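You operate a simulated robot arm through the tools that you are given. There is no shell and no other tool. Be economical: measure what you need, move in short steps, check, and stop when the job is done.

The job below is to be done with a simulated two-armed robot. You get a single attempt, and the scene is never put back.

JOB
Hold the blue-handled jug on the top of the tinting bench steady with one hand and put the nozzle from the top of the wooden table in it with the other.
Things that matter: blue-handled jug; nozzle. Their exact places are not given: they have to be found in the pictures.

It is judged by the outcome, as a careful person would: the job done as asked, and still so three seconds after it is handed in. It fails if anything else is knocked over, pushed out of place, dropped, spilled or broken.

ROBOT AND FRAMES
Two 6-joint arms with two-finger parallel grippers on one trunk, on a base that drives. Base frame: it is fixed to the floor where the robot stands at the start and does not move with it; the origin is under the middle of the robot, x ahead of it, y to its left, z up. Readings come in m, rad, newtons and seconds.
The left shoulder is at the start at [-0.102, 0.177, 0.758], the right one opposite. With the tool pointing down near the work surface each hand reaches from about 0.1 to 0.7 m from the robot's upright axis, wherever it stands, measured 20 degrees to its own side. Places, roughly: blue-handled jug [1.25, -3, 1]. Payload 1.57 kg a hand.
The TCP of each hand is the grasp point between the finger pads, 0.03 m short of the fingertips. In the tool frame z runs along the fingers and y along their closing line. Largest opening 0.08 m; finger width 0.017, thickness 0.012; the body of the gripper, 0.04 by 0.082 m, starts 0.08 m behind the TCP.
Orientation is told as [roll, pitch, yaw] about the base's x, y, z axes, in that order, counted from this pose: with the fingers straight down and closing along the base's y, the tool's x points along the base's -x, its y along +y and its z along -z.

CONTROLS
- The arms move only by the tool step_arm. It takes "left_plan", "right_plan" or both (then of equal length, played together; a hand with none holds still); each is a list of rows, each a list of 3 entries, a list of its own where there are three numbers: the shift along the tool's x, y, z in m, then the turn, a rotation vector about the tool's x, y, z in rad, then the gripper command, from -1 (shut) to 1 (fully open), values between in proportion. In form: [[[tx, ty, tz], [rx, ry, rz], jaw], ...]. A call has 1 to 8 rows; each row is the pose to reach, as a shift and turn from the pose commanded when the call began, along the tool's axes at that moment. Rows are played at 5 a second. More than 0.05 m and 0.15 rad between two rows, or a gripper value outside its range, and nothing of the call is played. Where a pose cannot be reached the arm comes as near as it can. A force on the tool above 40 N (or 10 N above the force at the start of the call, whichever is more), or a blocked arm, ends the call early, and 0.2 s more pass. The fingers move at their own pace (about 0.072 m/s each) and stop on an object; they squeeze with about 42 N. The grip force told is the motor's: it shows also when the fingers shut on nothing. Time passes only in rows, and 0.2 s behind the last, so rows that repeat a pose let the fingers close. The reply holds the time, the measured pose of the TCP, the force on the tool along the base axes, the opening and the grip force, in the units named above and with some noise, with the torque about the TCP (base axes, N m) and any sound that the robot's microphone picked up.
- Cameras (640 x 400 px; columns grow to the right, rows downward): "scene" is now at [0.0374, -0.0186, 1.4765]; the picture's right is [-0.24, -0.97, 0.00], its down [-0.73, 0.18, -0.66] and it looks along [0.64, -0.16, -0.75] (base axes); focal length 291 px, centre (320, 200). "left" rides on the left gripper at [0.072, 0.007, -0.122] in its tool frame; the picture's right is [-0.09, 1.00, 0.00], its down [-0.84, -0.08, -0.54] and it looks along [-0.54, -0.05, 0.84] (tool axes); focal length 238 px, centre (320, 200). "right" rides on the right gripper at [0.072, -0.007, -0.122] in its tool frame; the picture's right is [0.09, 1.00, 0.00], its down [-0.84, 0.08, -0.54] and it looks along [-0.54, 0.05, 0.84] (tool axes); focal length 238 px, centre (320, 200).
- camera(camera): a new picture of that camera. It takes no simulated time.
- lift_body(by): slides the trunk up (or, below 0, down) by that many m; the arms and the scene camera ride with it, the base frame stays. It gives what a move gives, with no picture.
- base_move(legs): drives the robot by 1 to 6 legs, each [ahead, left, turn to the left] in m, m and rad, along the robot's own axes; the way and the turn of a leg run together, so that a leg with both is an arc; at most 1.5 m and 3.142 rad a leg. The arms and the cameras ride along, it lands a little off, and it stops where it bumps. It gives what a move gives.
- turn_head(pan, tilt): turns the head with the scene camera to pan (to the left, within 2.496 rad either way) and tilt (down, from -0.506 to 1.204), counted from straight ahead of the robot. It gives what a move gives.
- locate(camera, pixels): for up to 12 pixels [column, row] of the newest picture of that camera ("zoom" is the newest enlarged one), the place [x, y, z] in the base frame of the surface seen there, good to about 0.003 m. It takes no simulated time.
- close_up(camera, box): a new picture of the part [left, top, right, bottom] of that camera's present view, enlarged. It takes no simulated time.
- close_job(): hands the job in; it is judged then, once.

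Go step by step. Measure first, check grasps and placings, and put right what went wrong. The budget is 80 turns and 78 pictures, counting those below and the enlarged ones. Unless the task says otherwise, let go and move clear before handing in, and close with one line.

The tools are called after "Call:" by a JSON object that holds its "op" and its "data". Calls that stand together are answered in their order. step_arm: Moves the arms, as the interface text tells. Its arguments: {"type":"object","properties":{"left_plan":{"type":"array","items":{"type":"array"}},"right_plan":{"type":"array","items":{"type":"array"}}},"required":[]} The other tools are called the same way: lift_body (by) slides the trunk up or down; base_move (legs) drives the base; turn_head (pan, tilt) turns the head that bears the scene camera; camera (camera) takes a picture; locate (camera, pixels) gives the place of the surface under pixels of a picture; close_up (camera, box) takes an enlarged picture of a part of a camera's view; close_job () hands the job in.

At the start:

```text
time_s: 0.0
left_eef_pos: [0.4098, 0.0553, 1.0735]
left_tcp_rot: [-0.001, 0.0, 0.0]
left_force: [0.6, 0.1, 0.6]
left_torque: [0.0, 0.0, 0.0]
left_finger_gap: 0.0798
left_grasp_force: 0.1
right_eef_pos: [0.4232, -0.3427, 1.0892]
right_tcp_rot: [-0.001, 0.0, 0.0]
right_force: [0.2, 0.7, -0.4]
right_torque: [-0.01, 0.0, -0.07]
right_finger_gap: 0.0801
right_grasp_force: 0.1
trunk travel left (down, up): [-0.2, 0.128]
robot x, y, heading: [0.0006, 0.0022, -0.004]
head pan, tilt: [-0.244, 0.848]
```

scene: 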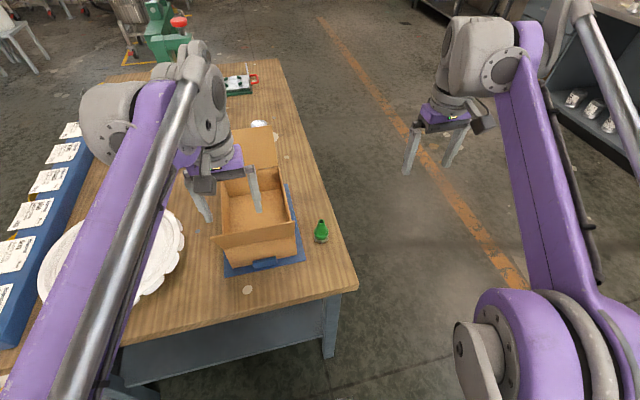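
right: 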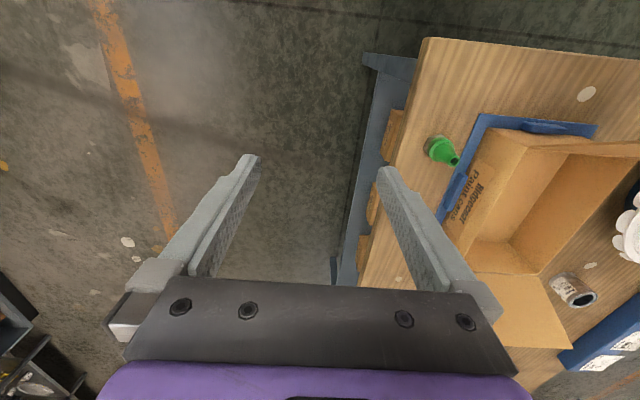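
left: 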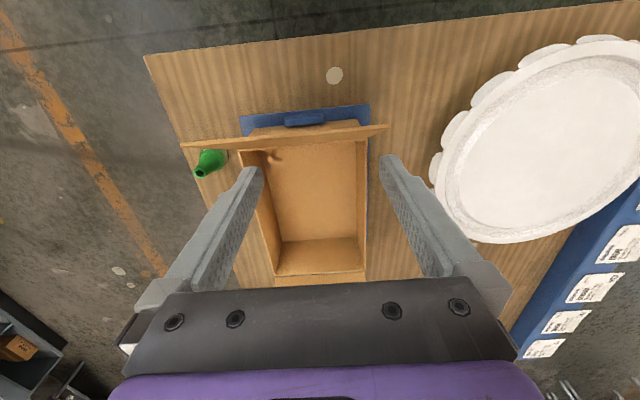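

The green nozzle-like thing stands on the table near (321,232) in the scene picture. I'll enlarge it and measure.

Call:
{"op": "close_up", "data": {"camera": "scene", "box": [280, 200, 360, 250]}}

Call:
{"op": "locate", "data": {"camera": "scene", "pixels": [[321, 222], [321, 232], [321, 240], [321, 250], [350, 285], [300, 245], [280, 100]]}}

Call:
{"op": "close_up", "data": {"camera": "right", "box": [400, 110, 496, 170]}}

```text
8.00 times, centred on (320, 225) of scene
```

zoom: 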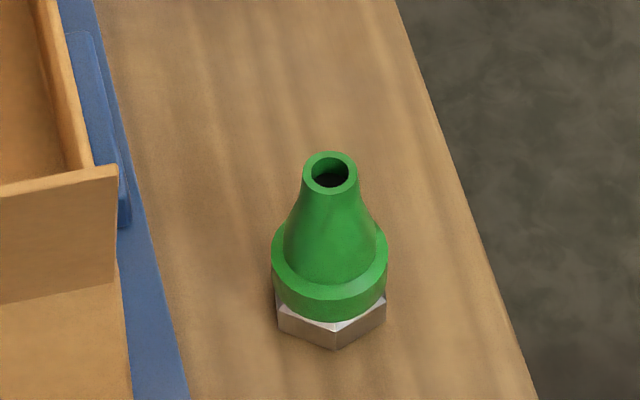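

```text
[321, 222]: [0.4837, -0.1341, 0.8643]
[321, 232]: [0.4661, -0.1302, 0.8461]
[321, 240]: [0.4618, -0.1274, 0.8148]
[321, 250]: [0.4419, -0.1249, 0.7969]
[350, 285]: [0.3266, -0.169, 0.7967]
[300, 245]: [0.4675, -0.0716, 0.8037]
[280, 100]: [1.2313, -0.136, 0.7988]
```

```text
6.67 times, centred on (448, 140) of right
```

zoom: 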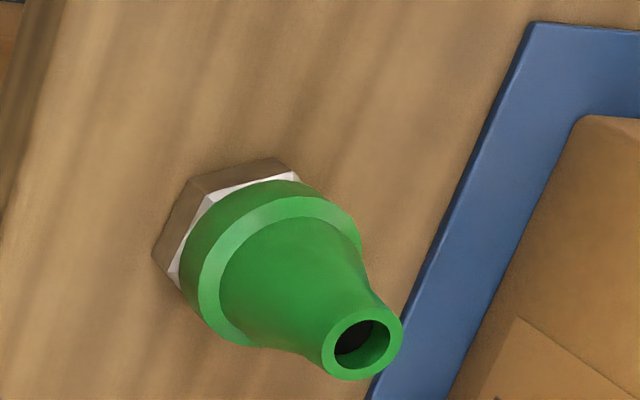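

The nozzle is about 0.07 m tall with a hex base, near (0.48, -0.13). Before choosing the hands, I'll look towards the jug.

Call:
{"op": "turn_head", "data": {"pan": -1.17, "tilt": 0.25}}

Call:
{"op": "camera", "data": {"camera": "scene"}}

Call:
{"op": "close_up", "data": {"camera": "scene", "box": [240, 140, 400, 240]}}

```text
time_s: 1.2
left_eef_pos: [0.4101, 0.0529, 1.0736]
left_tcp_rot: [-0.001, 0.0, 0.002]
left_force: [0.0, 1.0, 0.0]
left_torque: [0.01, -0.02, 0.03]
left_finger_gap: 0.0804
left_grasp_force: 0.1
right_eef_pos: [0.4236, -0.3434, 1.0889]
right_tcp_rot: [0.001, 0.001, 0.001]
right_force: [-0.2, -0.5, -0.5]
right_torque: [0.0, 0.0, 0.0]
right_finger_gap: 0.0801
right_grasp_force: 0.1
trunk travel left (down, up): [-0.2, 0.128]
robot x, y, heading: [-0.0032, 0.0015, 0.005]
head pan, tilt: [-1.169, 0.25]
```

```text
72 pictures are left
```

scene: 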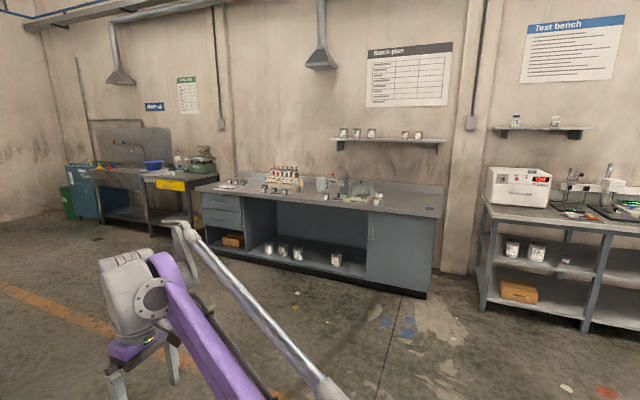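

```text
4.00 times, centred on (320, 190) of scene
```

zoom: 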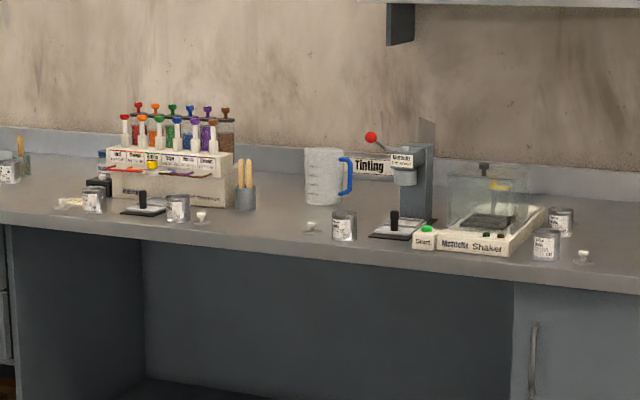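

Call:
{"op": "locate", "data": {"camera": "zoom", "pixels": [[323, 200], [322, 153], [350, 176], [343, 225], [310, 225], [300, 237], [400, 230], [390, 246], [245, 200], [425, 237], [200, 215], [420, 170]]}}

Call:
{"op": "close_up", "data": {"camera": "scene", "box": [296, 165, 376, 215]}}

```text
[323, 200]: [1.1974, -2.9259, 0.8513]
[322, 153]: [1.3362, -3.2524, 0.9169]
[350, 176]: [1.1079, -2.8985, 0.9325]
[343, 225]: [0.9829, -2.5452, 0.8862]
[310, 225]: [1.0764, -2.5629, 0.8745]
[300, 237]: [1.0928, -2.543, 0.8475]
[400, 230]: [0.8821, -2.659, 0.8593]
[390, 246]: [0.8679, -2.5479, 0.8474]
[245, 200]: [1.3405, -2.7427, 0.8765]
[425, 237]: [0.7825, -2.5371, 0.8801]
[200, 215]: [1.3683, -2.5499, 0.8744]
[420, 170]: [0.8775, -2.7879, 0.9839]
```

```text
8.00 times, centred on (336, 190) of scene
```

zoom: 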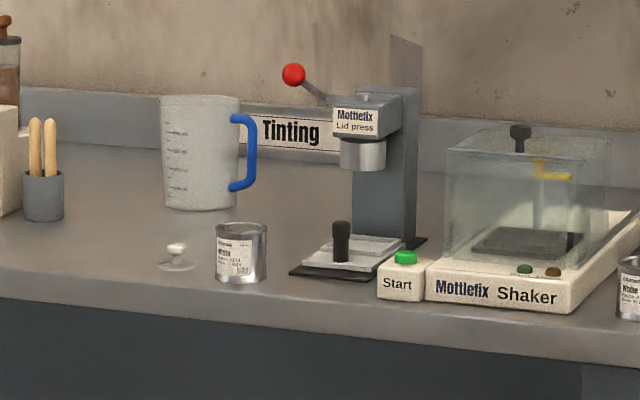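

The jug stands near (1.2, -2.87) with its handle to the robot's right when it faces the bench, so the right hand should hold it and the left carry the nozzle. I'll shift the base right so the left hand comes above the nozzle.

Call:
{"op": "base_move", "data": {"legs": [[0, -0.19, 0]]}}

Call:
{"op": "turn_head", "data": {"pan": 0.1, "tilt": 0.9}}

Call:
{"op": "camera", "data": {"camera": "scene"}}

Call:
{"op": "camera", "data": {"camera": "left"}}

```text
time_s: 3.5
left_eef_pos: [0.4091, -0.1356, 1.0737]
left_tcp_rot: [-0.002, 0.001, 0.0]
left_force: [-0.9, -0.9, -0.4]
left_torque: [0.03, 0.0, -0.02]
left_finger_gap: 0.08
left_grasp_force: 0.0
right_eef_pos: [0.4234, -0.5332, 1.0895]
right_tcp_rot: [-0.001, 0.001, -0.001]
right_force: [0.5, 0.1, 0.6]
right_torque: [0.03, -0.04, 0.01]
right_finger_gap: 0.08
right_grasp_force: 0.0
trunk travel left (down, up): [-0.2, 0.128]
robot x, y, heading: [-0.0029, -0.1881, -0.002]
head pan, tilt: [-1.169, 0.25]
```

```text
time_s: 5.0
left_eef_pos: [0.4097, -0.1352, 1.074]
left_tcp_rot: [0.0, -0.002, -0.001]
left_force: [-1.0, -1.3, -0.2]
left_torque: [0.0, -0.01, 0.02]
left_finger_gap: 0.0798
left_grasp_force: 0.0
right_eef_pos: [0.4218, -0.5328, 1.0888]
right_tcp_rot: [-0.001, 0.0, -0.001]
right_force: [-0.1, 0.8, 0.2]
right_torque: [-0.02, 0.0, 0.03]
right_finger_gap: 0.0801
right_grasp_force: 0.0
trunk travel left (down, up): [-0.2, 0.128]
robot x, y, heading: [0.0015, -0.1878, -0.004]
head pan, tilt: [0.099, 0.901]
```

```text
69 pictures are left
```

scene: 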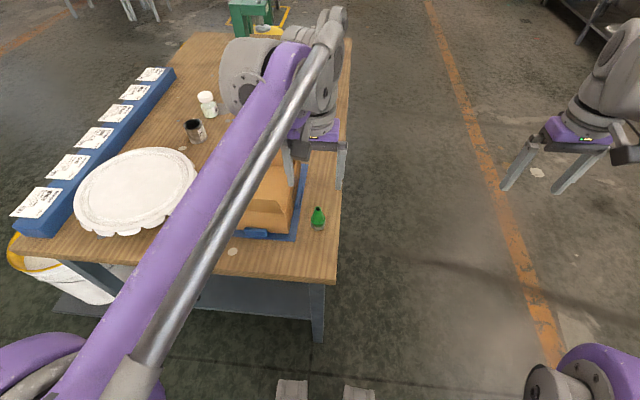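

```text
68 pictures are left
```

left: 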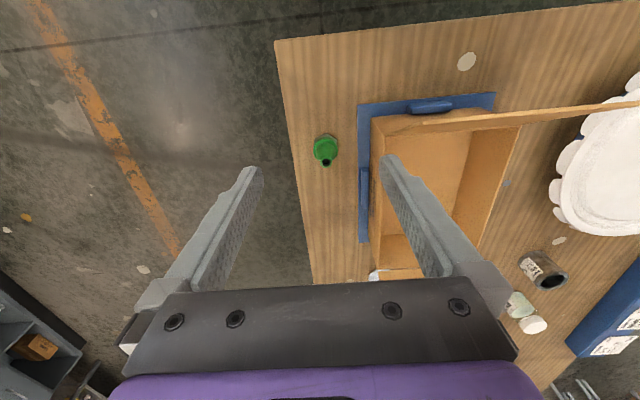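

The nozzle appears at (325,150) in the left picture; I'll enlarge there and measure it.

Call:
{"op": "close_up", "data": {"camera": "left", "box": [277, 120, 373, 180]}}

Call:
{"op": "close_up", "data": {"camera": "scene", "box": [286, 195, 350, 235]}}

Call:
{"op": "locate", "data": {"camera": "scene", "pixels": [[318, 208], [318, 215], [318, 224], [312, 222], [324, 222], [318, 228]]}}

Call:
{"op": "locate", "data": {"camera": "left", "pixels": [[326, 161], [326, 164], [325, 150], [318, 143], [334, 143], [313, 150], [337, 150], [372, 150], [385, 120], [360, 180], [290, 150]]}}

```text
6.67 times, centred on (325, 150) of left
```

zoom: 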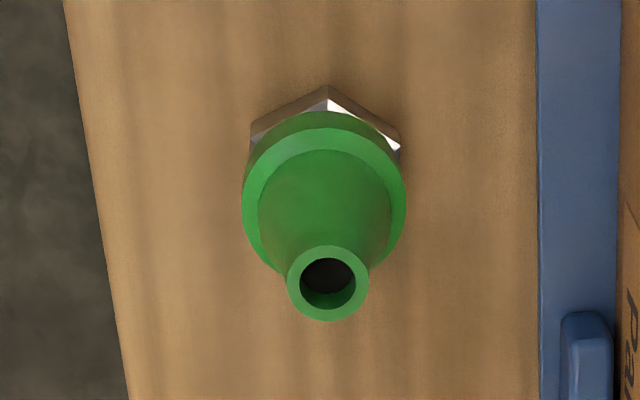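

```text
10.00 times, centred on (318, 215) of scene
```

zoom: 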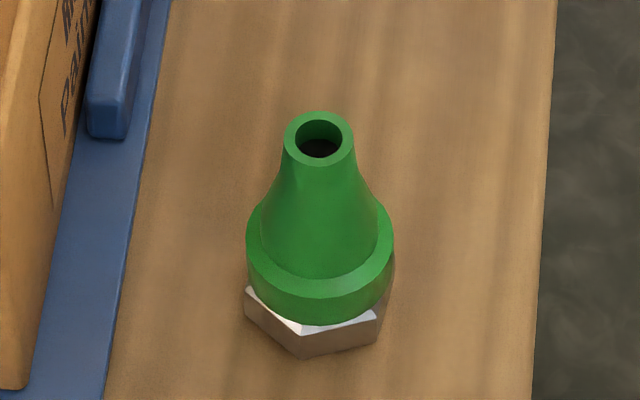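

```text
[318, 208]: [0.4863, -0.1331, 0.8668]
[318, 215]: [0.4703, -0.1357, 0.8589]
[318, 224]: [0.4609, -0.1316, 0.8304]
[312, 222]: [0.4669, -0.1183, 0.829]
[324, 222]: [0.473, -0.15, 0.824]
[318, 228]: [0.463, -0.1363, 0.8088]
```

```text
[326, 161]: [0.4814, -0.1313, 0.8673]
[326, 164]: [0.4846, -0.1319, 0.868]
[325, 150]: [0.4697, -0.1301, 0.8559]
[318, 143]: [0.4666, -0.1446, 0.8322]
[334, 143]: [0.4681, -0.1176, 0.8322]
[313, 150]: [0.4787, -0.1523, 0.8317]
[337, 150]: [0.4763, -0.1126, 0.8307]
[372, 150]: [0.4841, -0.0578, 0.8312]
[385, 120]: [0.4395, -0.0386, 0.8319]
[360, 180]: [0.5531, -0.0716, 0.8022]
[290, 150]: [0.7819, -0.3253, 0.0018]
```

The nozzle's axis is at about (0.481, -0.132). Its top is at z 0.868, the table at 0.797, and the collar, about 0.04 wide, spans z 0.812–0.832. I'll move above it with a 0.06 gap to keep clear of the tray.

Call:
{"op": "step_arm", "data": {"left_plan": [[[-0.036, 0.0015, 0], [0, 0, 0], 0.55], [[-0.072, 0.003, 0], [0, 0, 0], 0.55], [[-0.072, 0.003, 0.045], [0, 0, 0], 0.55], [[-0.072, 0.003, 0.09], [0, 0, 0], 0.55], [[-0.072, 0.003, 0.135], [0, 0, 0], 0.55], [[-0.072, 0.003, 0.165], [0, 0, 0], 0.55], [[-0.072, 0.003, 0.165], [0, 0, 0], 0.55]]}}

Call:
{"op": "camera", "data": {"camera": "left"}}

Call:
{"op": "close_up", "data": {"camera": "scene", "box": [238, 165, 398, 265]}}

```text
time_s: 6.6
left_eef_pos: [0.4816, -0.1316, 0.9074]
left_tcp_rot: [-0.003, 0.0, 0.0]
left_force: [0.2, 0.8, 0.9]
left_torque: [0.01, -0.02, -0.02]
left_finger_gap: 0.0622
left_grasp_force: 0.0
right_eef_pos: [0.4223, -0.5331, 1.0895]
right_tcp_rot: [-0.001, 0.001, 0.0]
right_force: [0.6, 0.3, 0.1]
right_torque: [-0.01, -0.05, 0.0]
right_finger_gap: 0.08
right_grasp_force: 0.1
trunk travel left (down, up): [-0.2, 0.128]
robot x, y, heading: [0.0013, -0.1896, -0.005]
head pan, tilt: [0.099, 0.901]
```

```text
65 pictures are left
```

left: 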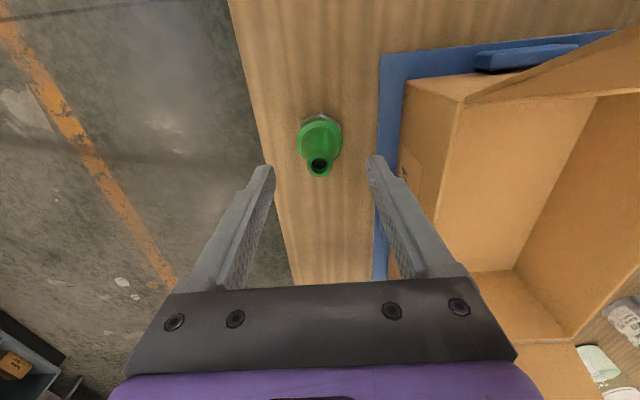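

```text
4.00 times, centred on (318, 215) of scene
```

zoom: 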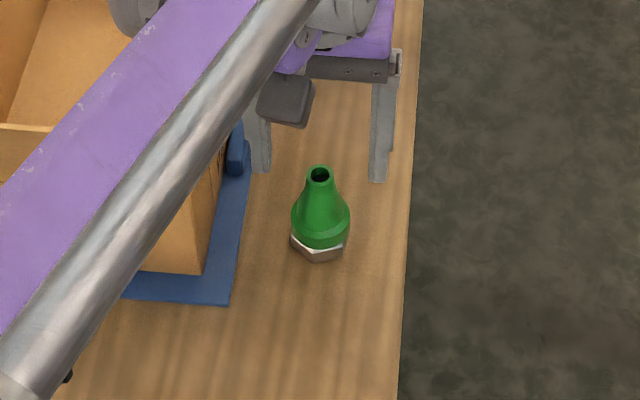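

Aligned. I'll check the clearance to the box wall before going down.

Call:
{"op": "locate", "data": {"camera": "left", "pixels": [[407, 86], [460, 108], [436, 200], [418, 195], [380, 120], [600, 50], [319, 166], [320, 172]]}}

```text
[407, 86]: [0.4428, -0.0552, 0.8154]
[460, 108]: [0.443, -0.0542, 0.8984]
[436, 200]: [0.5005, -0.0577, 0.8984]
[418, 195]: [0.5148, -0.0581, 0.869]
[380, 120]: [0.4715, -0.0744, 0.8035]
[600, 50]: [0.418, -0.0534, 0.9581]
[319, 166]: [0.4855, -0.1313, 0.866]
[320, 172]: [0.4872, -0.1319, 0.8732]
```

The box wall is at y -0.055 and the tray edge at -0.074, both clear of the hand. I'll descend to z 0.835 and close.

Call:
{"op": "step_arm", "data": {"left_plan": [[[0, 0, 0.03], [0, 0, 0], 0.55], [[0, 0, 0.055], [0, 0, 0], 0.55], [[0, 0, 0.072], [0, 0, 0], 0.55], [[0, 0, 0.072], [0, 0, 0], 0.55], [[0, 0, 0.072], [0, 0, 0], -1], [[0, 0, 0.072], [0, 0, 0], -1], [[0, 0, 0.072], [0, 0, 0], -1]]}}

Call:
{"op": "camera", "data": {"camera": "left"}}

```text
time_s: 8.2
left_eef_pos: [0.4827, -0.1326, 0.8353]
left_tcp_rot: [-0.001, 0.0, -0.003]
left_force: [-0.1, 0.6, -0.6]
left_torque: [-0.01, -0.02, -0.02]
left_finger_gap: 0.0405
left_grasp_force: 42.0
right_eef_pos: [0.4231, -0.5336, 1.0896]
right_tcp_rot: [-0.001, -0.001, 0.002]
right_force: [-1.0, 0.0, 0.3]
right_torque: [-0.02, 0.01, 0.01]
right_finger_gap: 0.0799
right_grasp_force: 0.1
trunk travel left (down, up): [-0.2, 0.128]
robot x, y, heading: [-0.0026, -0.1899, 0.003]
head pan, tilt: [0.099, 0.901]
```

```text
63 pictures are left
```

left: 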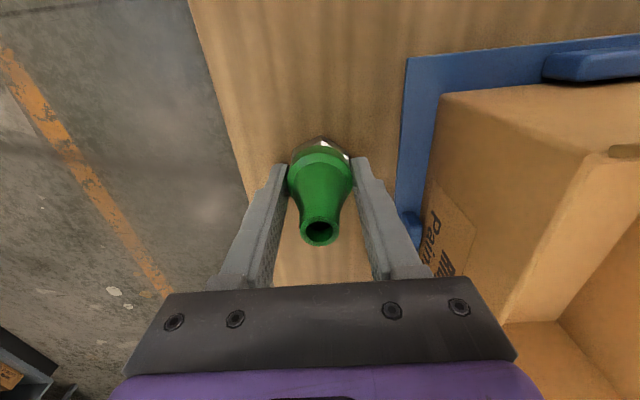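

The gap stopped at 0.0405 with 42 N, so the nozzle is held. I'll lift it straight up and draw it back.

Call:
{"op": "step_arm", "data": {"left_plan": [[[0, 0, -0.03], [0, 0, 0], -1], [[0, 0, -0.07], [0, 0, 0], -1], [[0, 0, -0.115], [0, 0, 0], -1], [[0, 0, -0.16], [0, 0, 0], -1], [[0, 0, -0.205], [0, 0, 0], -1], [[0, 0, -0.25], [0, 0, 0], -1], [[0.04, 0, -0.27], [0, 0, 0], -1], [[0.085, 0, -0.28], [0, 0, 0], -1]]}}

Call:
{"op": "camera", "data": {"camera": "left"}}

```text
time_s: 10.0
left_eef_pos: [0.3966, -0.1329, 1.1162]
left_tcp_rot: [-0.001, -0.001, -0.002]
left_force: [0.2, -0.3, -0.6]
left_torque: [-0.02, -0.06, 0.02]
left_finger_gap: 0.0398
left_grasp_force: 42.2
right_eef_pos: [0.4228, -0.5325, 1.0894]
right_tcp_rot: [-0.001, 0.001, 0.0]
right_force: [-0.9, 0.1, -0.2]
right_torque: [-0.03, -0.05, 0.03]
right_finger_gap: 0.08
right_grasp_force: 0.2
trunk travel left (down, up): [-0.2, 0.128]
robot x, y, heading: [-0.0017, -0.1915, 0.0]
head pan, tilt: [0.099, 0.901]
```

```text
62 pictures are left
```

left: 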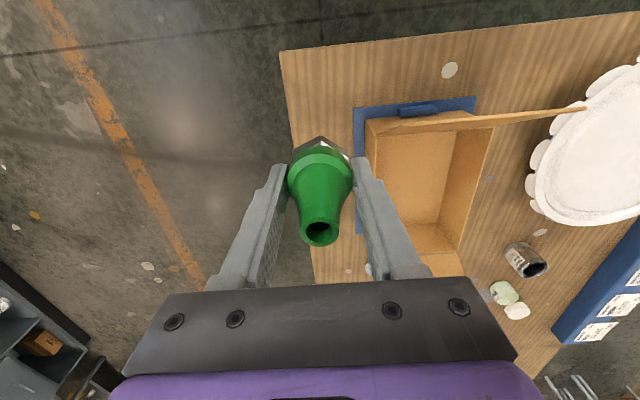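

The nozzle is firmly held. I'll drive clear of the table, turn to face the bench and approach part of the way.

Call:
{"op": "base_move", "data": {"legs": [[0, -0.7, 0], [0, 0, -1.5708], [0, 1.1, 0], [0.6, 0, 0]]}}

Call:
{"op": "turn_head", "data": {"pan": 0, "tilt": 0.45}}

Call:
{"op": "camera", "data": {"camera": "scene"}}

```text
time_s: 32.8
left_eef_pos: [1.1551, -1.8715, 1.1168]
left_tcp_rot: [-0.003, -0.001, -1.565]
left_force: [-0.6, -0.6, -1.0]
left_torque: [0.01, 0.04, 0.01]
left_finger_gap: 0.0403
left_grasp_force: 41.3
right_eef_pos: [0.7553, -1.9011, 1.0895]
right_tcp_rot: [-0.001, 0.0, -1.562]
right_force: [0.2, 0.1, 0.1]
right_torque: [0.05, 0.0, 0.03]
right_finger_gap: 0.0802
right_grasp_force: 0.0
trunk travel left (down, up): [-0.2, 0.128]
robot x, y, heading: [1.0937, -1.4757, -1.565]
head pan, tilt: [0.099, 0.901]
```

```text
time_s: 33.7
left_eef_pos: [1.1547, -1.8719, 1.1154]
left_tcp_rot: [-0.001, 0.0, -1.564]
left_force: [0.0, 1.1, 0.2]
left_torque: [0.01, 0.04, 0.0]
left_finger_gap: 0.0397
left_grasp_force: 41.8
right_eef_pos: [0.7567, -1.9014, 1.0892]
right_tcp_rot: [0.001, 0.0, -1.561]
right_force: [-0.9, -0.4, -0.1]
right_torque: [0.02, 0.0, 0.02]
right_finger_gap: 0.0797
right_grasp_force: 0.1
trunk travel left (down, up): [-0.2, 0.128]
robot x, y, heading: [1.0941, -1.4727, -1.561]
head pan, tilt: [0.0, 0.45]
```

```text
61 pictures are left
```

scene: 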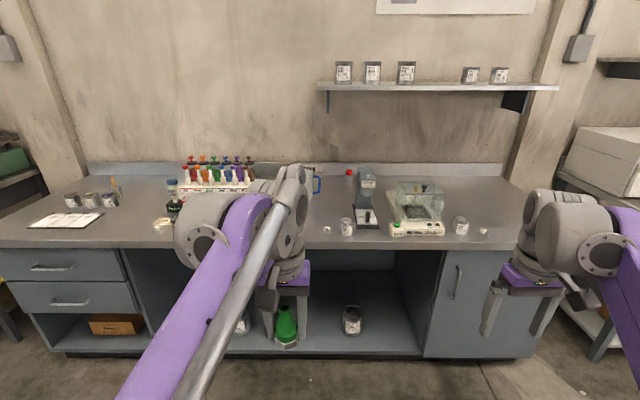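

The jug's handle shows at (316,185), the rest hidden by the left arm. I'll use the wrist cameras and measure bench points.

Call:
{"op": "close_up", "data": {"camera": "scene", "box": [260, 145, 420, 245]}}

Call:
{"op": "locate", "data": {"camera": "scene", "pixels": [[318, 183], [312, 188], [325, 246], [325, 240], [420, 240], [347, 226], [327, 229], [349, 172], [368, 217], [316, 210], [375, 185], [430, 215]]}}

Call:
{"op": "camera", "data": {"camera": "right"}}

Call:
{"op": "camera", "data": {"camera": "left"}}

```text
4.00 times, centred on (340, 195) of scene
```

zoom: 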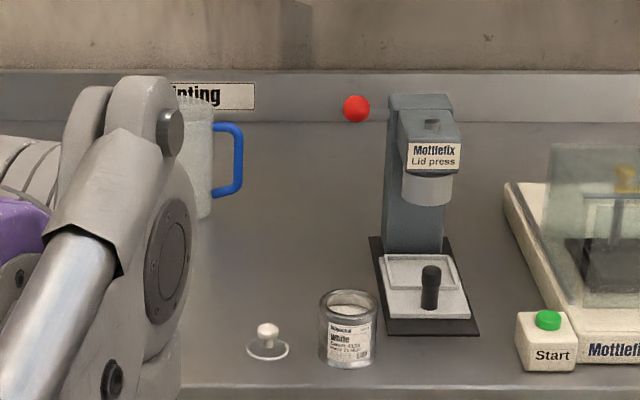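

```text
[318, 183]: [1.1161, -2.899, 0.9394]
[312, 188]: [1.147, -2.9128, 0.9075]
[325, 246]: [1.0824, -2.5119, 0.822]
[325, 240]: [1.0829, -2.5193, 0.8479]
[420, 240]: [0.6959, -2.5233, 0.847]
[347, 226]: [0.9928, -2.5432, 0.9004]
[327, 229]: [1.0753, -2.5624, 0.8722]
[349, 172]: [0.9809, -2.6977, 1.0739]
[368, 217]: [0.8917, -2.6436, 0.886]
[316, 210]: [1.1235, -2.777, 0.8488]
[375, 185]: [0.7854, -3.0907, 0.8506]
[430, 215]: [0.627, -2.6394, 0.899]
```

```text
59 pictures are left
```

right: 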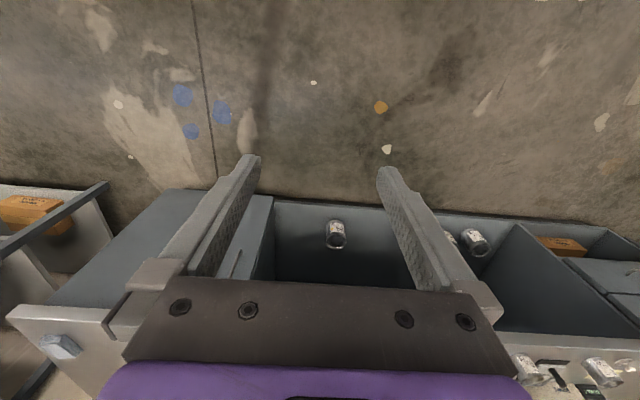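

```text
58 pictures are left
```

left: 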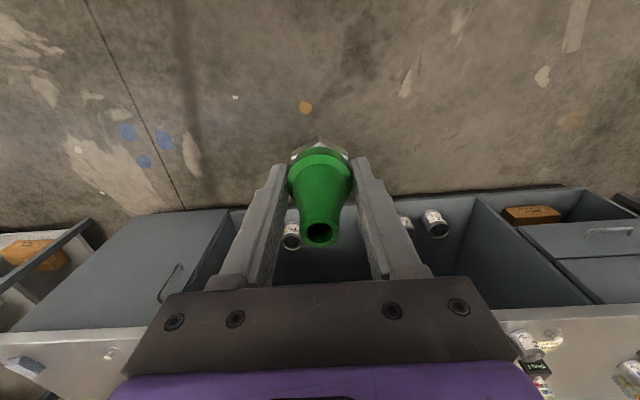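

The bench edge is at y -2.52, the lid-press lever ball at (0.98, -2.70, 1.07) and the jug handle near (1.11, -2.90). I'll raise the trunk, shift left so that the right arm passes clear of the press, and check the base's front.

Call:
{"op": "lift_body", "data": {"by": 0.1}}

Call:
{"op": "base_move", "data": {"legs": [[0.3, 0.14, 0]]}}

Call:
{"op": "turn_head", "data": {"pan": 0, "tilt": 1.2}}

Call:
{"op": "camera", "data": {"camera": "scene"}}

```text
time_s: 35.0
left_eef_pos: [1.1547, -1.8705, 1.2151]
left_tcp_rot: [-0.002, 0.0, -1.565]
left_force: [-0.2, 0.0, -0.5]
left_torque: [0.02, 0.0, 0.02]
left_finger_gap: 0.0401
left_grasp_force: 42.0
right_eef_pos: [0.756, -1.9007, 1.1891]
right_tcp_rot: [-0.002, -0.001, -1.562]
right_force: [-0.4, 0.0, 0.4]
right_torque: [-0.01, -0.02, -0.03]
right_finger_gap: 0.0798
right_grasp_force: 0.0
trunk travel left (down, up): [-0.3, 0.028]
robot x, y, heading: [1.0973, -1.4725, -1.559]
head pan, tilt: [0.0, 0.45]
```

```text
time_s: 37.2
left_eef_pos: [1.2965, -2.1694, 1.217]
left_tcp_rot: [-0.003, 0.0, -1.565]
left_force: [0.3, 0.0, -1.1]
left_torque: [0.03, 0.0, 0.0]
left_finger_gap: 0.0401
left_grasp_force: 42.1
right_eef_pos: [0.8962, -2.1997, 1.1896]
right_tcp_rot: [0.001, 0.0, -1.566]
right_force: [-0.3, -0.1, -0.9]
right_torque: [0.0, -0.01, -0.02]
right_finger_gap: 0.08
right_grasp_force: 0.0
trunk travel left (down, up): [-0.3, 0.028]
robot x, y, heading: [1.238, -1.7775, -1.569]
head pan, tilt: [0.0, 0.45]
```

```text
time_s: 38.3
left_eef_pos: [1.2969, -2.1709, 1.216]
left_tcp_rot: [-0.003, 0.0, -1.566]
left_force: [-0.6, 0.6, -0.9]
left_torque: [0.02, 0.0, 0.01]
left_finger_gap: 0.04
left_grasp_force: 41.6
right_eef_pos: [0.8956, -2.1991, 1.1893]
right_tcp_rot: [0.0, 0.0, -1.564]
right_force: [0.4, -0.2, -0.1]
right_torque: [-0.01, 0.01, -0.03]
right_finger_gap: 0.0801
right_grasp_force: 0.1
trunk travel left (down, up): [-0.3, 0.028]
robot x, y, heading: [1.2344, -1.7699, -1.566]
head pan, tilt: [0.0, 1.201]
```

```text
57 pictures are left
```

scene: 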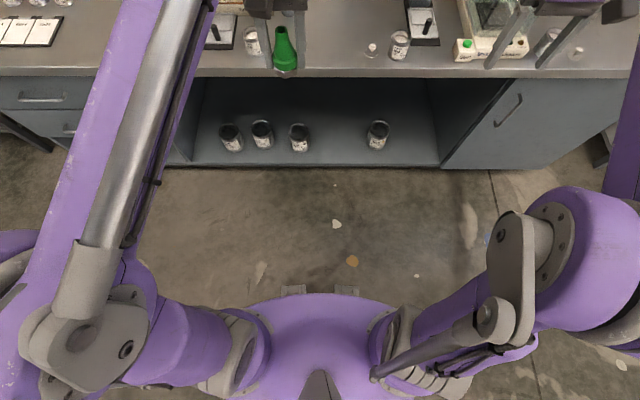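

The base feet peep out at (293,288) and (348,288); I'll measure them and the bench front.

Call:
{"op": "locate", "data": {"camera": "scene", "pixels": [[293, 288], [348, 288], [318, 296], [320, 168], [320, 78], [320, 160], [530, 215], [190, 330]]}}

Call:
{"op": "turn_head", "data": {"pan": 0, "tilt": 0.6}}

Call:
{"op": "camera", "data": {"camera": "scene"}}

```text
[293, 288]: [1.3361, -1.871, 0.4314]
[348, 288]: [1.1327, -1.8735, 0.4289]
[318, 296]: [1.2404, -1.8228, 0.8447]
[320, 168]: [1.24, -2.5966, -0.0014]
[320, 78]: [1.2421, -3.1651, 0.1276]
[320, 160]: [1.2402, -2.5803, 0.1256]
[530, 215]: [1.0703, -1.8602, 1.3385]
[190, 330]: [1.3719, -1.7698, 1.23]
```

```text
time_s: 39.3
left_eef_pos: [1.2961, -2.1706, 1.2162]
left_tcp_rot: [-0.002, 0.0, -1.564]
left_force: [0.1, -0.3, -0.5]
left_torque: [0.0, -0.02, 0.01]
left_finger_gap: 0.0402
left_grasp_force: 42.0
right_eef_pos: [0.8957, -2.1985, 1.1888]
right_tcp_rot: [0.0, 0.0, -1.566]
right_force: [0.3, 0.1, -0.5]
right_torque: [-0.03, 0.0, -0.03]
right_finger_gap: 0.08
right_grasp_force: 0.1
trunk travel left (down, up): [-0.3, 0.028]
robot x, y, heading: [1.2382, -1.7772, -1.567]
head pan, tilt: [0.0, 0.6]
```

```text
56 pictures are left
```

scene: 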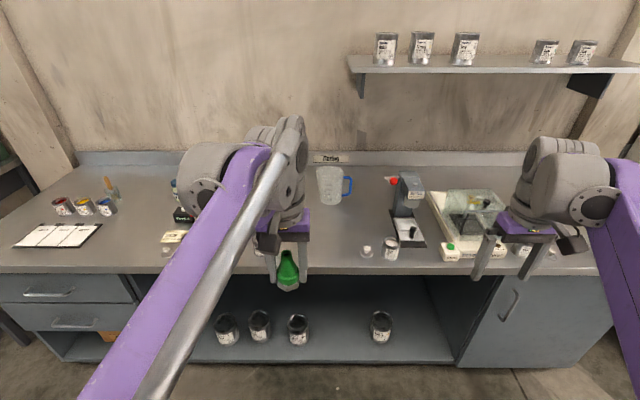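

The base front is only about 0.1 m ahead of the axis, so standing at y about -2.3 is safe. The jug is visible now at (330,186), and I'll measure it in detail.

Call:
{"op": "close_up", "data": {"camera": "scene", "box": [288, 150, 368, 200]}}

Call:
{"op": "close_up", "data": {"camera": "scene", "box": [304, 160, 360, 210]}}

```text
8.00 times, centred on (328, 175) of scene
```

zoom: 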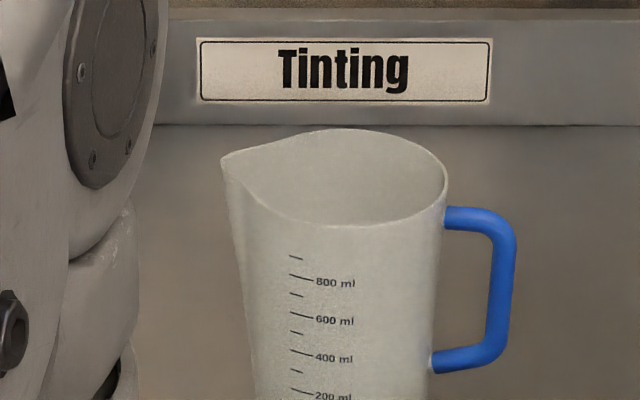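

```text
8.00 times, centred on (332, 185) of scene
```

zoom: 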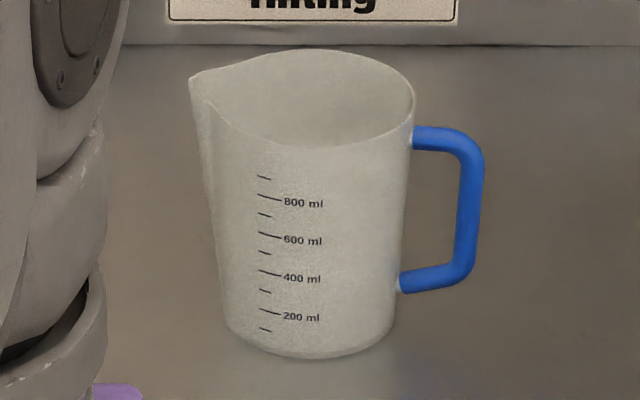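

Call:
{"op": "locate", "data": {"camera": "zoom", "pixels": [[300, 147], [412, 90], [192, 85], [300, 54], [300, 356], [310, 200], [404, 240], [440, 138], [475, 170], [468, 220], [460, 262], [415, 280]]}}

```text
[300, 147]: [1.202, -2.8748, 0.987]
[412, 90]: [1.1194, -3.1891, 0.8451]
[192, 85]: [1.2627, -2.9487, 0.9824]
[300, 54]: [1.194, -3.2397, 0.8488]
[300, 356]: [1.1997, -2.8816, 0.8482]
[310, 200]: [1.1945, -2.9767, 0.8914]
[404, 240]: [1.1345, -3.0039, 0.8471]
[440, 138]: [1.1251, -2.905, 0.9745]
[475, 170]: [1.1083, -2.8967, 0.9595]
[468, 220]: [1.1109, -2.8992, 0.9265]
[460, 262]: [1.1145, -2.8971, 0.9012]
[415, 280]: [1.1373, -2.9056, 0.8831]
```

The jug's rim is at z 0.985 with its centre near (1.195, -2.925), and the handle's upright bar is near (1.11, -2.903), z 0.89–0.965. I'll drive closer with the arms high.

Call:
{"op": "base_move", "data": {"legs": [[0.58, -0.015, 0]]}}

Call:
{"op": "camera", "data": {"camera": "scene"}}

Call:
{"op": "camera", "data": {"camera": "right"}}

Call:
{"op": "camera", "data": {"camera": "left"}}

```text
time_s: 42.5
left_eef_pos: [1.2844, -2.7321, 1.2154]
left_tcp_rot: [-0.001, 0.002, -1.567]
left_force: [0.6, 0.1, -0.7]
left_torque: [0.03, 0.01, -0.02]
left_finger_gap: 0.0399
left_grasp_force: 42.3
right_eef_pos: [0.885, -2.7604, 1.1886]
right_tcp_rot: [0.001, 0.002, -1.565]
right_force: [-0.1, 0.7, -0.1]
right_torque: [0.04, 0.01, 0.04]
right_finger_gap: 0.0802
right_grasp_force: 0.1
trunk travel left (down, up): [-0.3, 0.028]
robot x, y, heading: [1.2283, -2.3333, -1.565]
head pan, tilt: [0.0, 0.6]
stopped in leg 1: the robot was blocked; the commanded pose is now the measured one
```

```text
53 pictures are left
```

scene: 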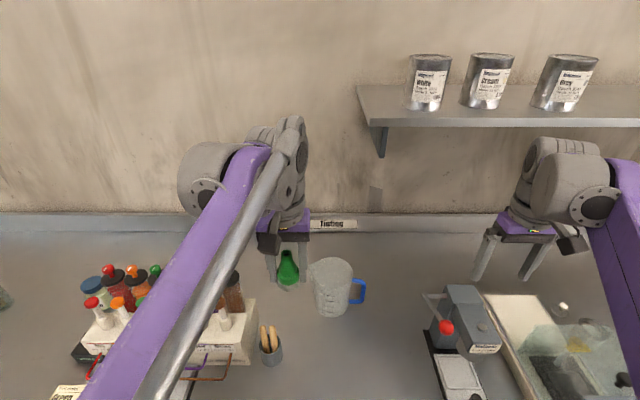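

```text
52 pictures are left
```

right: 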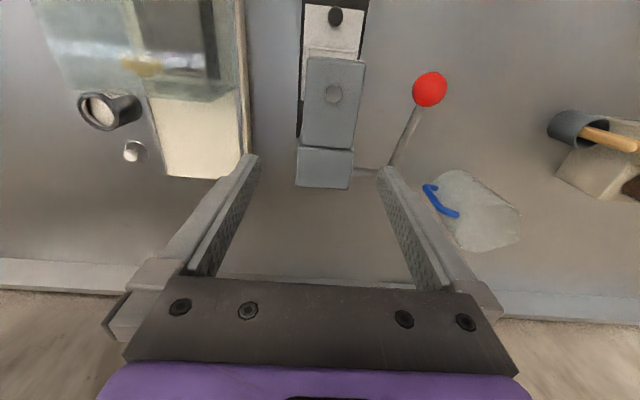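

```text
51 pictures are left
```

left: 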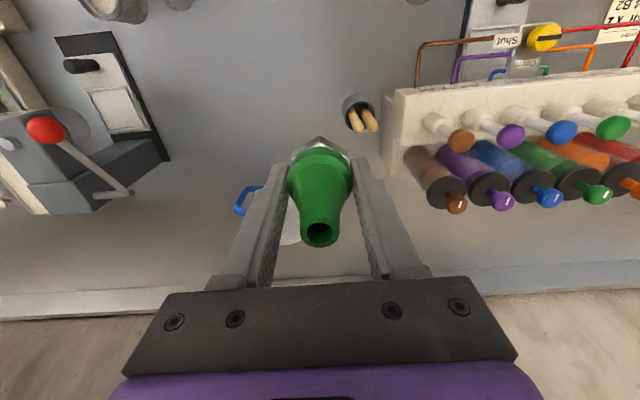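

The base touched the bench at y -2.333; nothing looks disturbed. I'll ease back a centimetre and measure the jug from here.

Call:
{"op": "base_move", "data": {"legs": [[-0.012, 0, 0]]}}

Call:
{"op": "close_up", "data": {"camera": "scene", "box": [290, 245, 386, 320]}}

```text
time_s: 43.2
left_eef_pos: [1.2848, -2.7199, 1.2168]
left_tcp_rot: [0.0, 0.002, -1.565]
left_force: [0.3, -0.6, -1.1]
left_torque: [0.04, 0.01, -0.03]
left_finger_gap: 0.0402
left_grasp_force: 41.9
right_eef_pos: [0.8854, -2.7478, 1.1883]
right_tcp_rot: [-0.001, 0.001, -1.565]
right_force: [0.6, -0.7, 0.1]
right_torque: [0.03, 0.01, 0.0]
right_finger_gap: 0.08
right_grasp_force: 0.0
trunk travel left (down, up): [-0.3, 0.028]
robot x, y, heading: [1.2234, -2.3211, -1.561]
head pan, tilt: [0.0, 0.6]
```

```text
5.33 times, centred on (338, 282) of scene
```

zoom: 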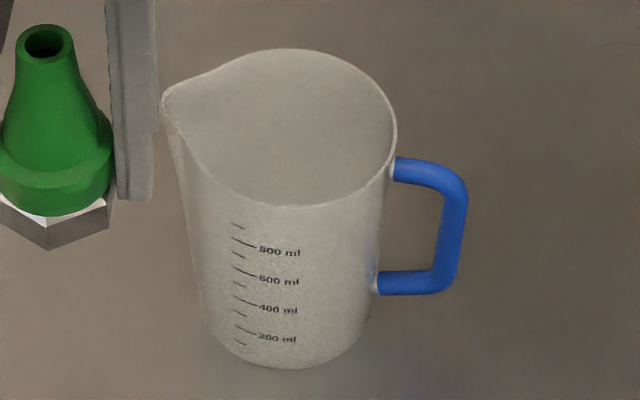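

Call:
{"op": "locate", "data": {"camera": "zoom", "pixels": [[290, 204], [389, 150], [166, 94], [290, 51], [280, 130], [270, 365], [405, 170], [445, 178], [455, 200], [447, 240], [438, 280], [395, 284]]}}

```text
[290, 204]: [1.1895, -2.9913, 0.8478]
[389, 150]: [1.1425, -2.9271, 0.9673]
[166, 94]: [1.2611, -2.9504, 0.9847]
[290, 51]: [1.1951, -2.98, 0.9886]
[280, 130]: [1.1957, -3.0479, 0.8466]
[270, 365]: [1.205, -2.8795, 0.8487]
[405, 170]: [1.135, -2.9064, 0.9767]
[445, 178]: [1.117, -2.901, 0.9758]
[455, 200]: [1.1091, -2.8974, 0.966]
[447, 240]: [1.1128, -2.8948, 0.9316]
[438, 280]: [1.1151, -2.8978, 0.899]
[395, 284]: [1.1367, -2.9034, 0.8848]
```

Rim spans y -2.875 to -2.98 and x 1.142 to 1.25, centre about (1.196, -2.928); the handle bar's axis is about (1.111, -2.903). I'll turn the right hand so its fingers close along base y, first in place.

Call:
{"op": "step_arm", "data": {"right_plan": [[[0, 0, 0], [0, 0, 0.15], 1], [[0, 0, 0], [0, 0, 0.3], 1], [[0, 0, 0], [0, 0, 0.45], 1], [[0, 0, 0], [0, 0, 0.6], 1], [[0, 0, 0], [0, 0, 0.75], 1], [[0, 0, 0], [0, 0, 0.9], 1], [[0, 0, 0], [0, 0, 1.05], 1], [[0, 0, 0], [0, 0, 1.2], 1]]}}

Call:
{"op": "step_arm", "data": {"right_plan": [[[0, 0, 0], [0, 0, 0.13], 1], [[0, 0, 0], [0, 0, 0.26], 1], [[0, 0, 0], [0, 0, 0.4], 1], [[0, 0, 0], [0, 0, 0.4], 1]]}}

Call:
{"op": "camera", "data": {"camera": "scene"}}

```text
time_s: 45.0
left_eef_pos: [1.2849, -2.7174, 1.2162]
left_tcp_rot: [-0.002, 0.001, -1.566]
left_force: [-0.6, -0.5, -0.7]
left_torque: [-0.02, 0.0, 0.0]
left_finger_gap: 0.0403
left_grasp_force: 42.3
right_eef_pos: [0.8859, -2.7465, 1.1893]
right_tcp_rot: [0.002, 0.0, -2.767]
right_force: [0.0, -0.8, 0.2]
right_torque: [0.0, -0.04, -0.01]
right_finger_gap: 0.0802
right_grasp_force: 0.0
trunk travel left (down, up): [-0.3, 0.028]
robot x, y, heading: [1.2236, -2.3261, -1.564]
head pan, tilt: [0.0, 0.6]
```

```text
time_s: 46.0
left_eef_pos: [1.2837, -2.7187, 1.2171]
left_tcp_rot: [-0.002, 0.0, -1.564]
left_force: [-1.0, -0.2, -0.1]
left_torque: [0.02, -0.03, 0.02]
left_finger_gap: 0.0397
left_grasp_force: 41.9
right_eef_pos: [0.8857, -2.7464, 1.1887]
right_tcp_rot: [0.0, -0.001, 3.117]
right_force: [-0.8, 0.5, -0.3]
right_torque: [-0.01, 0.01, -0.03]
right_finger_gap: 0.0803
right_grasp_force: 0.0
trunk travel left (down, up): [-0.3, 0.028]
robot x, y, heading: [1.2277, -2.3185, -1.565]
head pan, tilt: [0.0, 0.6]
```

```text
49 pictures are left
```

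scene: 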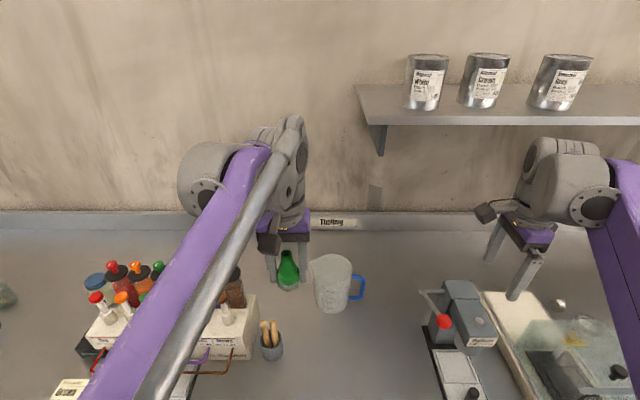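

The right hand has turned as wished. Now I'll tilt it 0.6 rad so its wrist leans away from the jug, and move it to a pre-grasp beside and above the handle.

Call:
{"op": "step_arm", "data": {"right_plan": [[[0.024, 0.0254, 0], [0, 0.1, 0], 1], [[0.05, 0.051, 0], [0, 0.2, 0], 1], [[0.074, 0.076, 0.005], [0, 0.3, 0], 1], [[0.098, 0.102, 0.015], [0, 0.4, 0], 1], [[0.123, 0.127, 0.025], [0, 0.5, 0], 1], [[0.148, 0.1524, 0.039], [0, 0.6, 0], 1], [[0.148, 0.1524, 0.039], [0, 0.6, 0], 1]]}}

Call:
{"op": "camera", "data": {"camera": "scene"}}

Call:
{"op": "camera", "data": {"camera": "right"}}

```text
time_s: 47.6
left_eef_pos: [1.2853, -2.7175, 1.2154]
left_tcp_rot: [-0.002, -0.001, -1.565]
left_force: [0.1, -0.5, -0.8]
left_torque: [-0.02, 0.02, 0.01]
left_finger_gap: 0.04
left_grasp_force: 42.7
right_eef_pos: [1.0296, -2.9007, 1.1517]
right_tcp_rot: [0.0, 0.601, 3.12]
right_force: [-0.4, 0.1, -0.7]
right_torque: [-0.03, -0.01, -0.01]
right_finger_gap: 0.0802
right_grasp_force: 0.1
trunk travel left (down, up): [-0.3, 0.028]
robot x, y, heading: [1.2253, -2.3255, -1.566]
head pan, tilt: [0.0, 0.6]
```

```text
48 pictures are left
```

scene: 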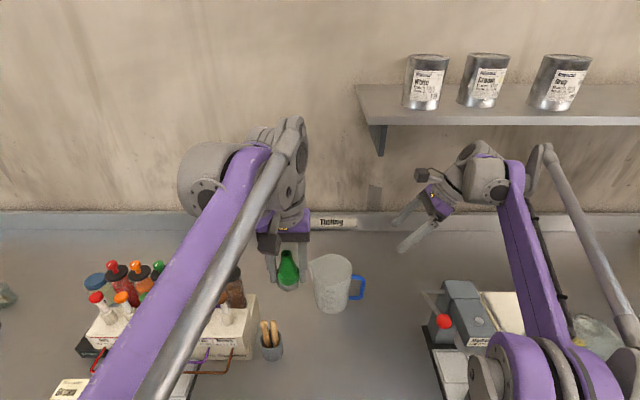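

```text
47 pictures are left
```

right: 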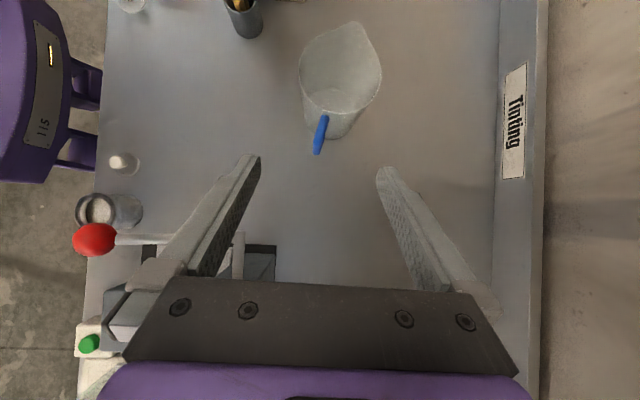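

The handle is centred at (320,135) in the right picture. The forearm passes near the press's red lever, so I'll measure its height before going down.

Call:
{"op": "locate", "data": {"camera": "scene", "pixels": [[510, 200], [525, 270], [540, 320], [520, 345], [445, 322], [432, 300], [460, 195], [490, 180], [545, 170], [595, 260]]}}

Call:
{"op": "locate", "data": {"camera": "right", "pixels": [[321, 125], [317, 150], [325, 118], [95, 240], [150, 238]]}}

```text
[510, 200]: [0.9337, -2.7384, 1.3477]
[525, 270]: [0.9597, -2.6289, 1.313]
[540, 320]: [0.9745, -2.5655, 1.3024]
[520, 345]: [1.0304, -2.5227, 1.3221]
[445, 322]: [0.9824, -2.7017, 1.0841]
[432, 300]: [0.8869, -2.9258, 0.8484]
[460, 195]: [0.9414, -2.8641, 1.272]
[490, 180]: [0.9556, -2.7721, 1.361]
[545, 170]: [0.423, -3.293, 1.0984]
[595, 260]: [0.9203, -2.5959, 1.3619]
```

```text
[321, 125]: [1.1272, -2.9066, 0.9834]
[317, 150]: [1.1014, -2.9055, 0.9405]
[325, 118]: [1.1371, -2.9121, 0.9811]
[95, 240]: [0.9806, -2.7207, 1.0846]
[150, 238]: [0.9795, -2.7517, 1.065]
```

Measured: at this tilt the wrist and forearm would come down onto the press lever (ball at (0.98, -2.71, 1.08)). Instead I'll hold the hand nearly upright with its camera on the far side from the jug: untilt, then turn it half round.

Call:
{"op": "step_arm", "data": {"right_plan": [[[0.005, 0, -0.008], [0, -0.15, 0], 1], [[0.01, 0, -0.015], [0, -0.3, 0], 1], [[0.015, 0, -0.022], [0, -0.45, 0], 1], [[0.017, 0, -0.025], [0, -0.6, 0], 1], [[0.017, 0, -0.025], [0, -0.6, 0], 1]]}}

Call:
{"op": "step_arm", "data": {"right_plan": [[[0, 0, 0], [0, 0, -0.15], 1], [[0, 0, 0], [0, 0, -0.3], 1], [[0, 0, 0], [0, 0, -0.45], 1], [[0, 0, 0], [0, 0, -0.6], 1], [[0, 0, 0], [0, 0, -0.75], 1], [[0, 0, 0], [0, 0, -0.9], 1], [[0, 0, 0], [0, 0, -1.05], 1], [[0, 0, 0], [0, 0, -1.2], 1]]}}

Call:
{"op": "step_arm", "data": {"right_plan": [[[0, 0, 0], [0, 0, -0.15], 1], [[0, 0, 0], [0, 0, -0.3], 1], [[0, 0, 0], [0, 0, -0.45], 1], [[0, 0, 0], [0, 0, -0.6], 1], [[0, 0, 0], [0, 0, -0.75], 1], [[0, 0, 0], [0, 0, -0.9], 1], [[0, 0, 0], [0, 0, -1.05], 1], [[0, 0, 0], [0, 0, -1.2], 1]]}}

Call:
{"op": "step_arm", "data": {"right_plan": [[[0, 0, 0], [0, 0, -0.15], 1], [[0, 0, 0], [0, 0, -0.3], 1], [[0, 0, 0], [0, 0, -0.45], 1], [[0, 0, 0], [0, 0, -0.6], 1], [[0, 0, 0], [0, 0, -0.7], 1], [[0, 0, 0], [0, 0, -0.7], 1]]}}

Call:
{"op": "base_move", "data": {"legs": [[0, 0.04, 0]]}}

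Call:
{"op": "camera", "data": {"camera": "scene"}}

Call:
{"op": "camera", "data": {"camera": "right"}}

```text
time_s: 48.8
left_eef_pos: [1.2851, -2.7171, 1.2167]
left_tcp_rot: [0.0, 0.0, -1.565]
left_force: [0.4, -0.4, -1.4]
left_torque: [0.01, -0.04, 0.0]
left_finger_gap: 0.0402
left_grasp_force: 42.1
right_eef_pos: [1.0283, -2.902, 1.1813]
right_tcp_rot: [0.0, -0.002, 3.12]
right_force: [0.4, -0.9, 0.0]
right_torque: [0.01, -0.03, 0.0]
right_finger_gap: 0.0801
right_grasp_force: 0.1
trunk travel left (down, up): [-0.3, 0.028]
robot x, y, heading: [1.2298, -2.3184, -1.562]
head pan, tilt: [0.0, 0.6]
```

```text
time_s: 50.6
left_eef_pos: [1.2852, -2.7175, 1.216]
left_tcp_rot: [-0.002, 0.0, -1.565]
left_force: [0.6, 0.2, -1.2]
left_torque: [-0.02, -0.01, -0.01]
left_finger_gap: 0.0399
left_grasp_force: 42.1
right_eef_pos: [1.0301, -2.9028, 1.1807]
right_tcp_rot: [-0.001, 0.001, -1.962]
right_force: [-0.2, 0.4, -0.7]
right_torque: [-0.03, 0.01, -0.02]
right_finger_gap: 0.08
right_grasp_force: 0.1
trunk travel left (down, up): [-0.3, 0.028]
robot x, y, heading: [1.2257, -2.3244, -1.564]
head pan, tilt: [0.0, 0.6]
```

```text
time_s: 52.4
left_eef_pos: [1.285, -2.7184, 1.2158]
left_tcp_rot: [-0.001, -0.001, -1.565]
left_force: [-0.2, 0.3, -1.1]
left_torque: [0.02, 0.0, -0.01]
left_finger_gap: 0.0401
left_grasp_force: 41.5
right_eef_pos: [1.0296, -2.9021, 1.1796]
right_tcp_rot: [0.0, 0.0, -0.764]
right_force: [0.0, -1.1, -0.8]
right_torque: [0.0, 0.02, -0.06]
right_finger_gap: 0.0794
right_grasp_force: 0.0
trunk travel left (down, up): [-0.3, 0.028]
robot x, y, heading: [1.2261, -2.323, -1.561]
head pan, tilt: [0.0, 0.6]
```

```text
time_s: 53.8
left_eef_pos: [1.2844, -2.7183, 1.2161]
left_tcp_rot: [-0.001, 0.001, -1.566]
left_force: [0.4, 0.3, 0.6]
left_torque: [0.01, 0.0, -0.01]
left_finger_gap: 0.0402
left_grasp_force: 42.3
right_eef_pos: [1.0293, -2.902, 1.1806]
right_tcp_rot: [0.001, 0.0, -0.062]
right_force: [-0.4, -0.9, -0.7]
right_torque: [0.0, -0.03, -0.02]
right_finger_gap: 0.08
right_grasp_force: 0.0
trunk travel left (down, up): [-0.3, 0.028]
robot x, y, heading: [1.2284, -2.3204, -1.562]
head pan, tilt: [0.0, 0.6]
```

```text
time_s: 54.9
left_eef_pos: [1.3238, -2.7175, 1.2152]
left_tcp_rot: [-0.002, 0.0, -1.565]
left_force: [-0.9, 0.2, -1.5]
left_torque: [0.03, 0.02, -0.04]
left_finger_gap: 0.0402
left_grasp_force: 42.3
right_eef_pos: [1.0695, -2.9027, 1.1808]
right_tcp_rot: [-0.001, 0.001, -0.064]
right_force: [-0.3, -0.4, -0.2]
right_torque: [0.02, 0.03, 0.02]
right_finger_gap: 0.0799
right_grasp_force: 0.0
trunk travel left (down, up): [-0.3, 0.028]
robot x, y, heading: [1.2623, -2.325, -1.569]
head pan, tilt: [0.0, 0.6]
```

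```text
46 pictures are left
```

scene: 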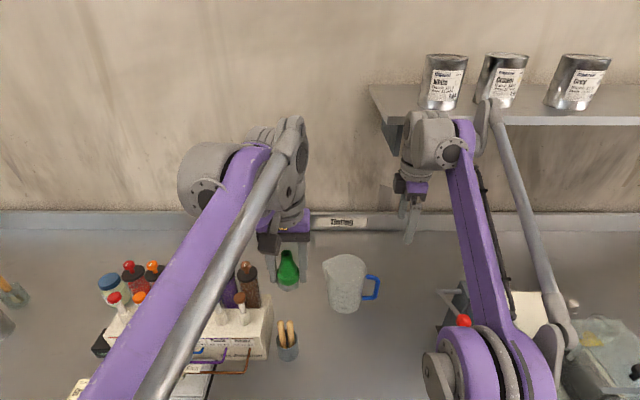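

```text
45 pictures are left
```

right: 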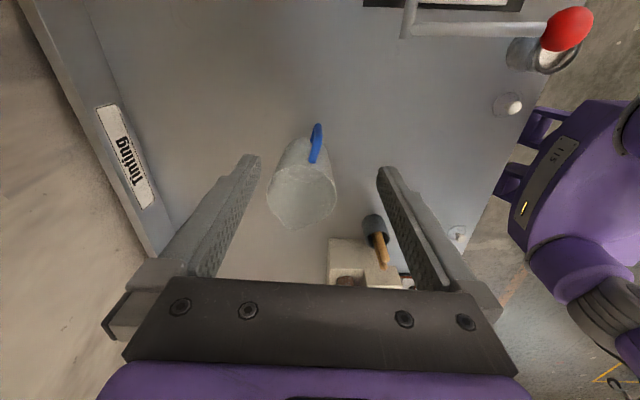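

Now the hand is upright with the camera on the far side. I'll measure the forearm and the other right-arm parts for clearance to the lever.

Call:
{"op": "locate", "data": {"camera": "scene", "pixels": [[462, 170], [472, 220], [490, 280], [505, 330], [435, 140], [464, 320], [470, 345], [520, 340], [555, 310], [520, 200]]}}

Call:
{"op": "locate", "data": {"camera": "right", "pixels": [[316, 128], [313, 155], [570, 30], [460, 30], [303, 165], [302, 215]]}}

```text
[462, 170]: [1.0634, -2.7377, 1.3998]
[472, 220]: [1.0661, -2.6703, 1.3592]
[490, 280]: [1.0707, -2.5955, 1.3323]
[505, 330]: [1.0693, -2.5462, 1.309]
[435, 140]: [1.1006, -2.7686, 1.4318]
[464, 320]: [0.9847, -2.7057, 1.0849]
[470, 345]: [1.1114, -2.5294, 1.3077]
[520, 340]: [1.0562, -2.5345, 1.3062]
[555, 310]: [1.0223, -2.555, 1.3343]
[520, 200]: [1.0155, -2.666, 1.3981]
```

```text
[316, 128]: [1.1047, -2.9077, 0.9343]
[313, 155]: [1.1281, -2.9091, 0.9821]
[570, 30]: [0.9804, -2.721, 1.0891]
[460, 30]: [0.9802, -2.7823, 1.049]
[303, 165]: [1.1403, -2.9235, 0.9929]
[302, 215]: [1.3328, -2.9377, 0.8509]
```

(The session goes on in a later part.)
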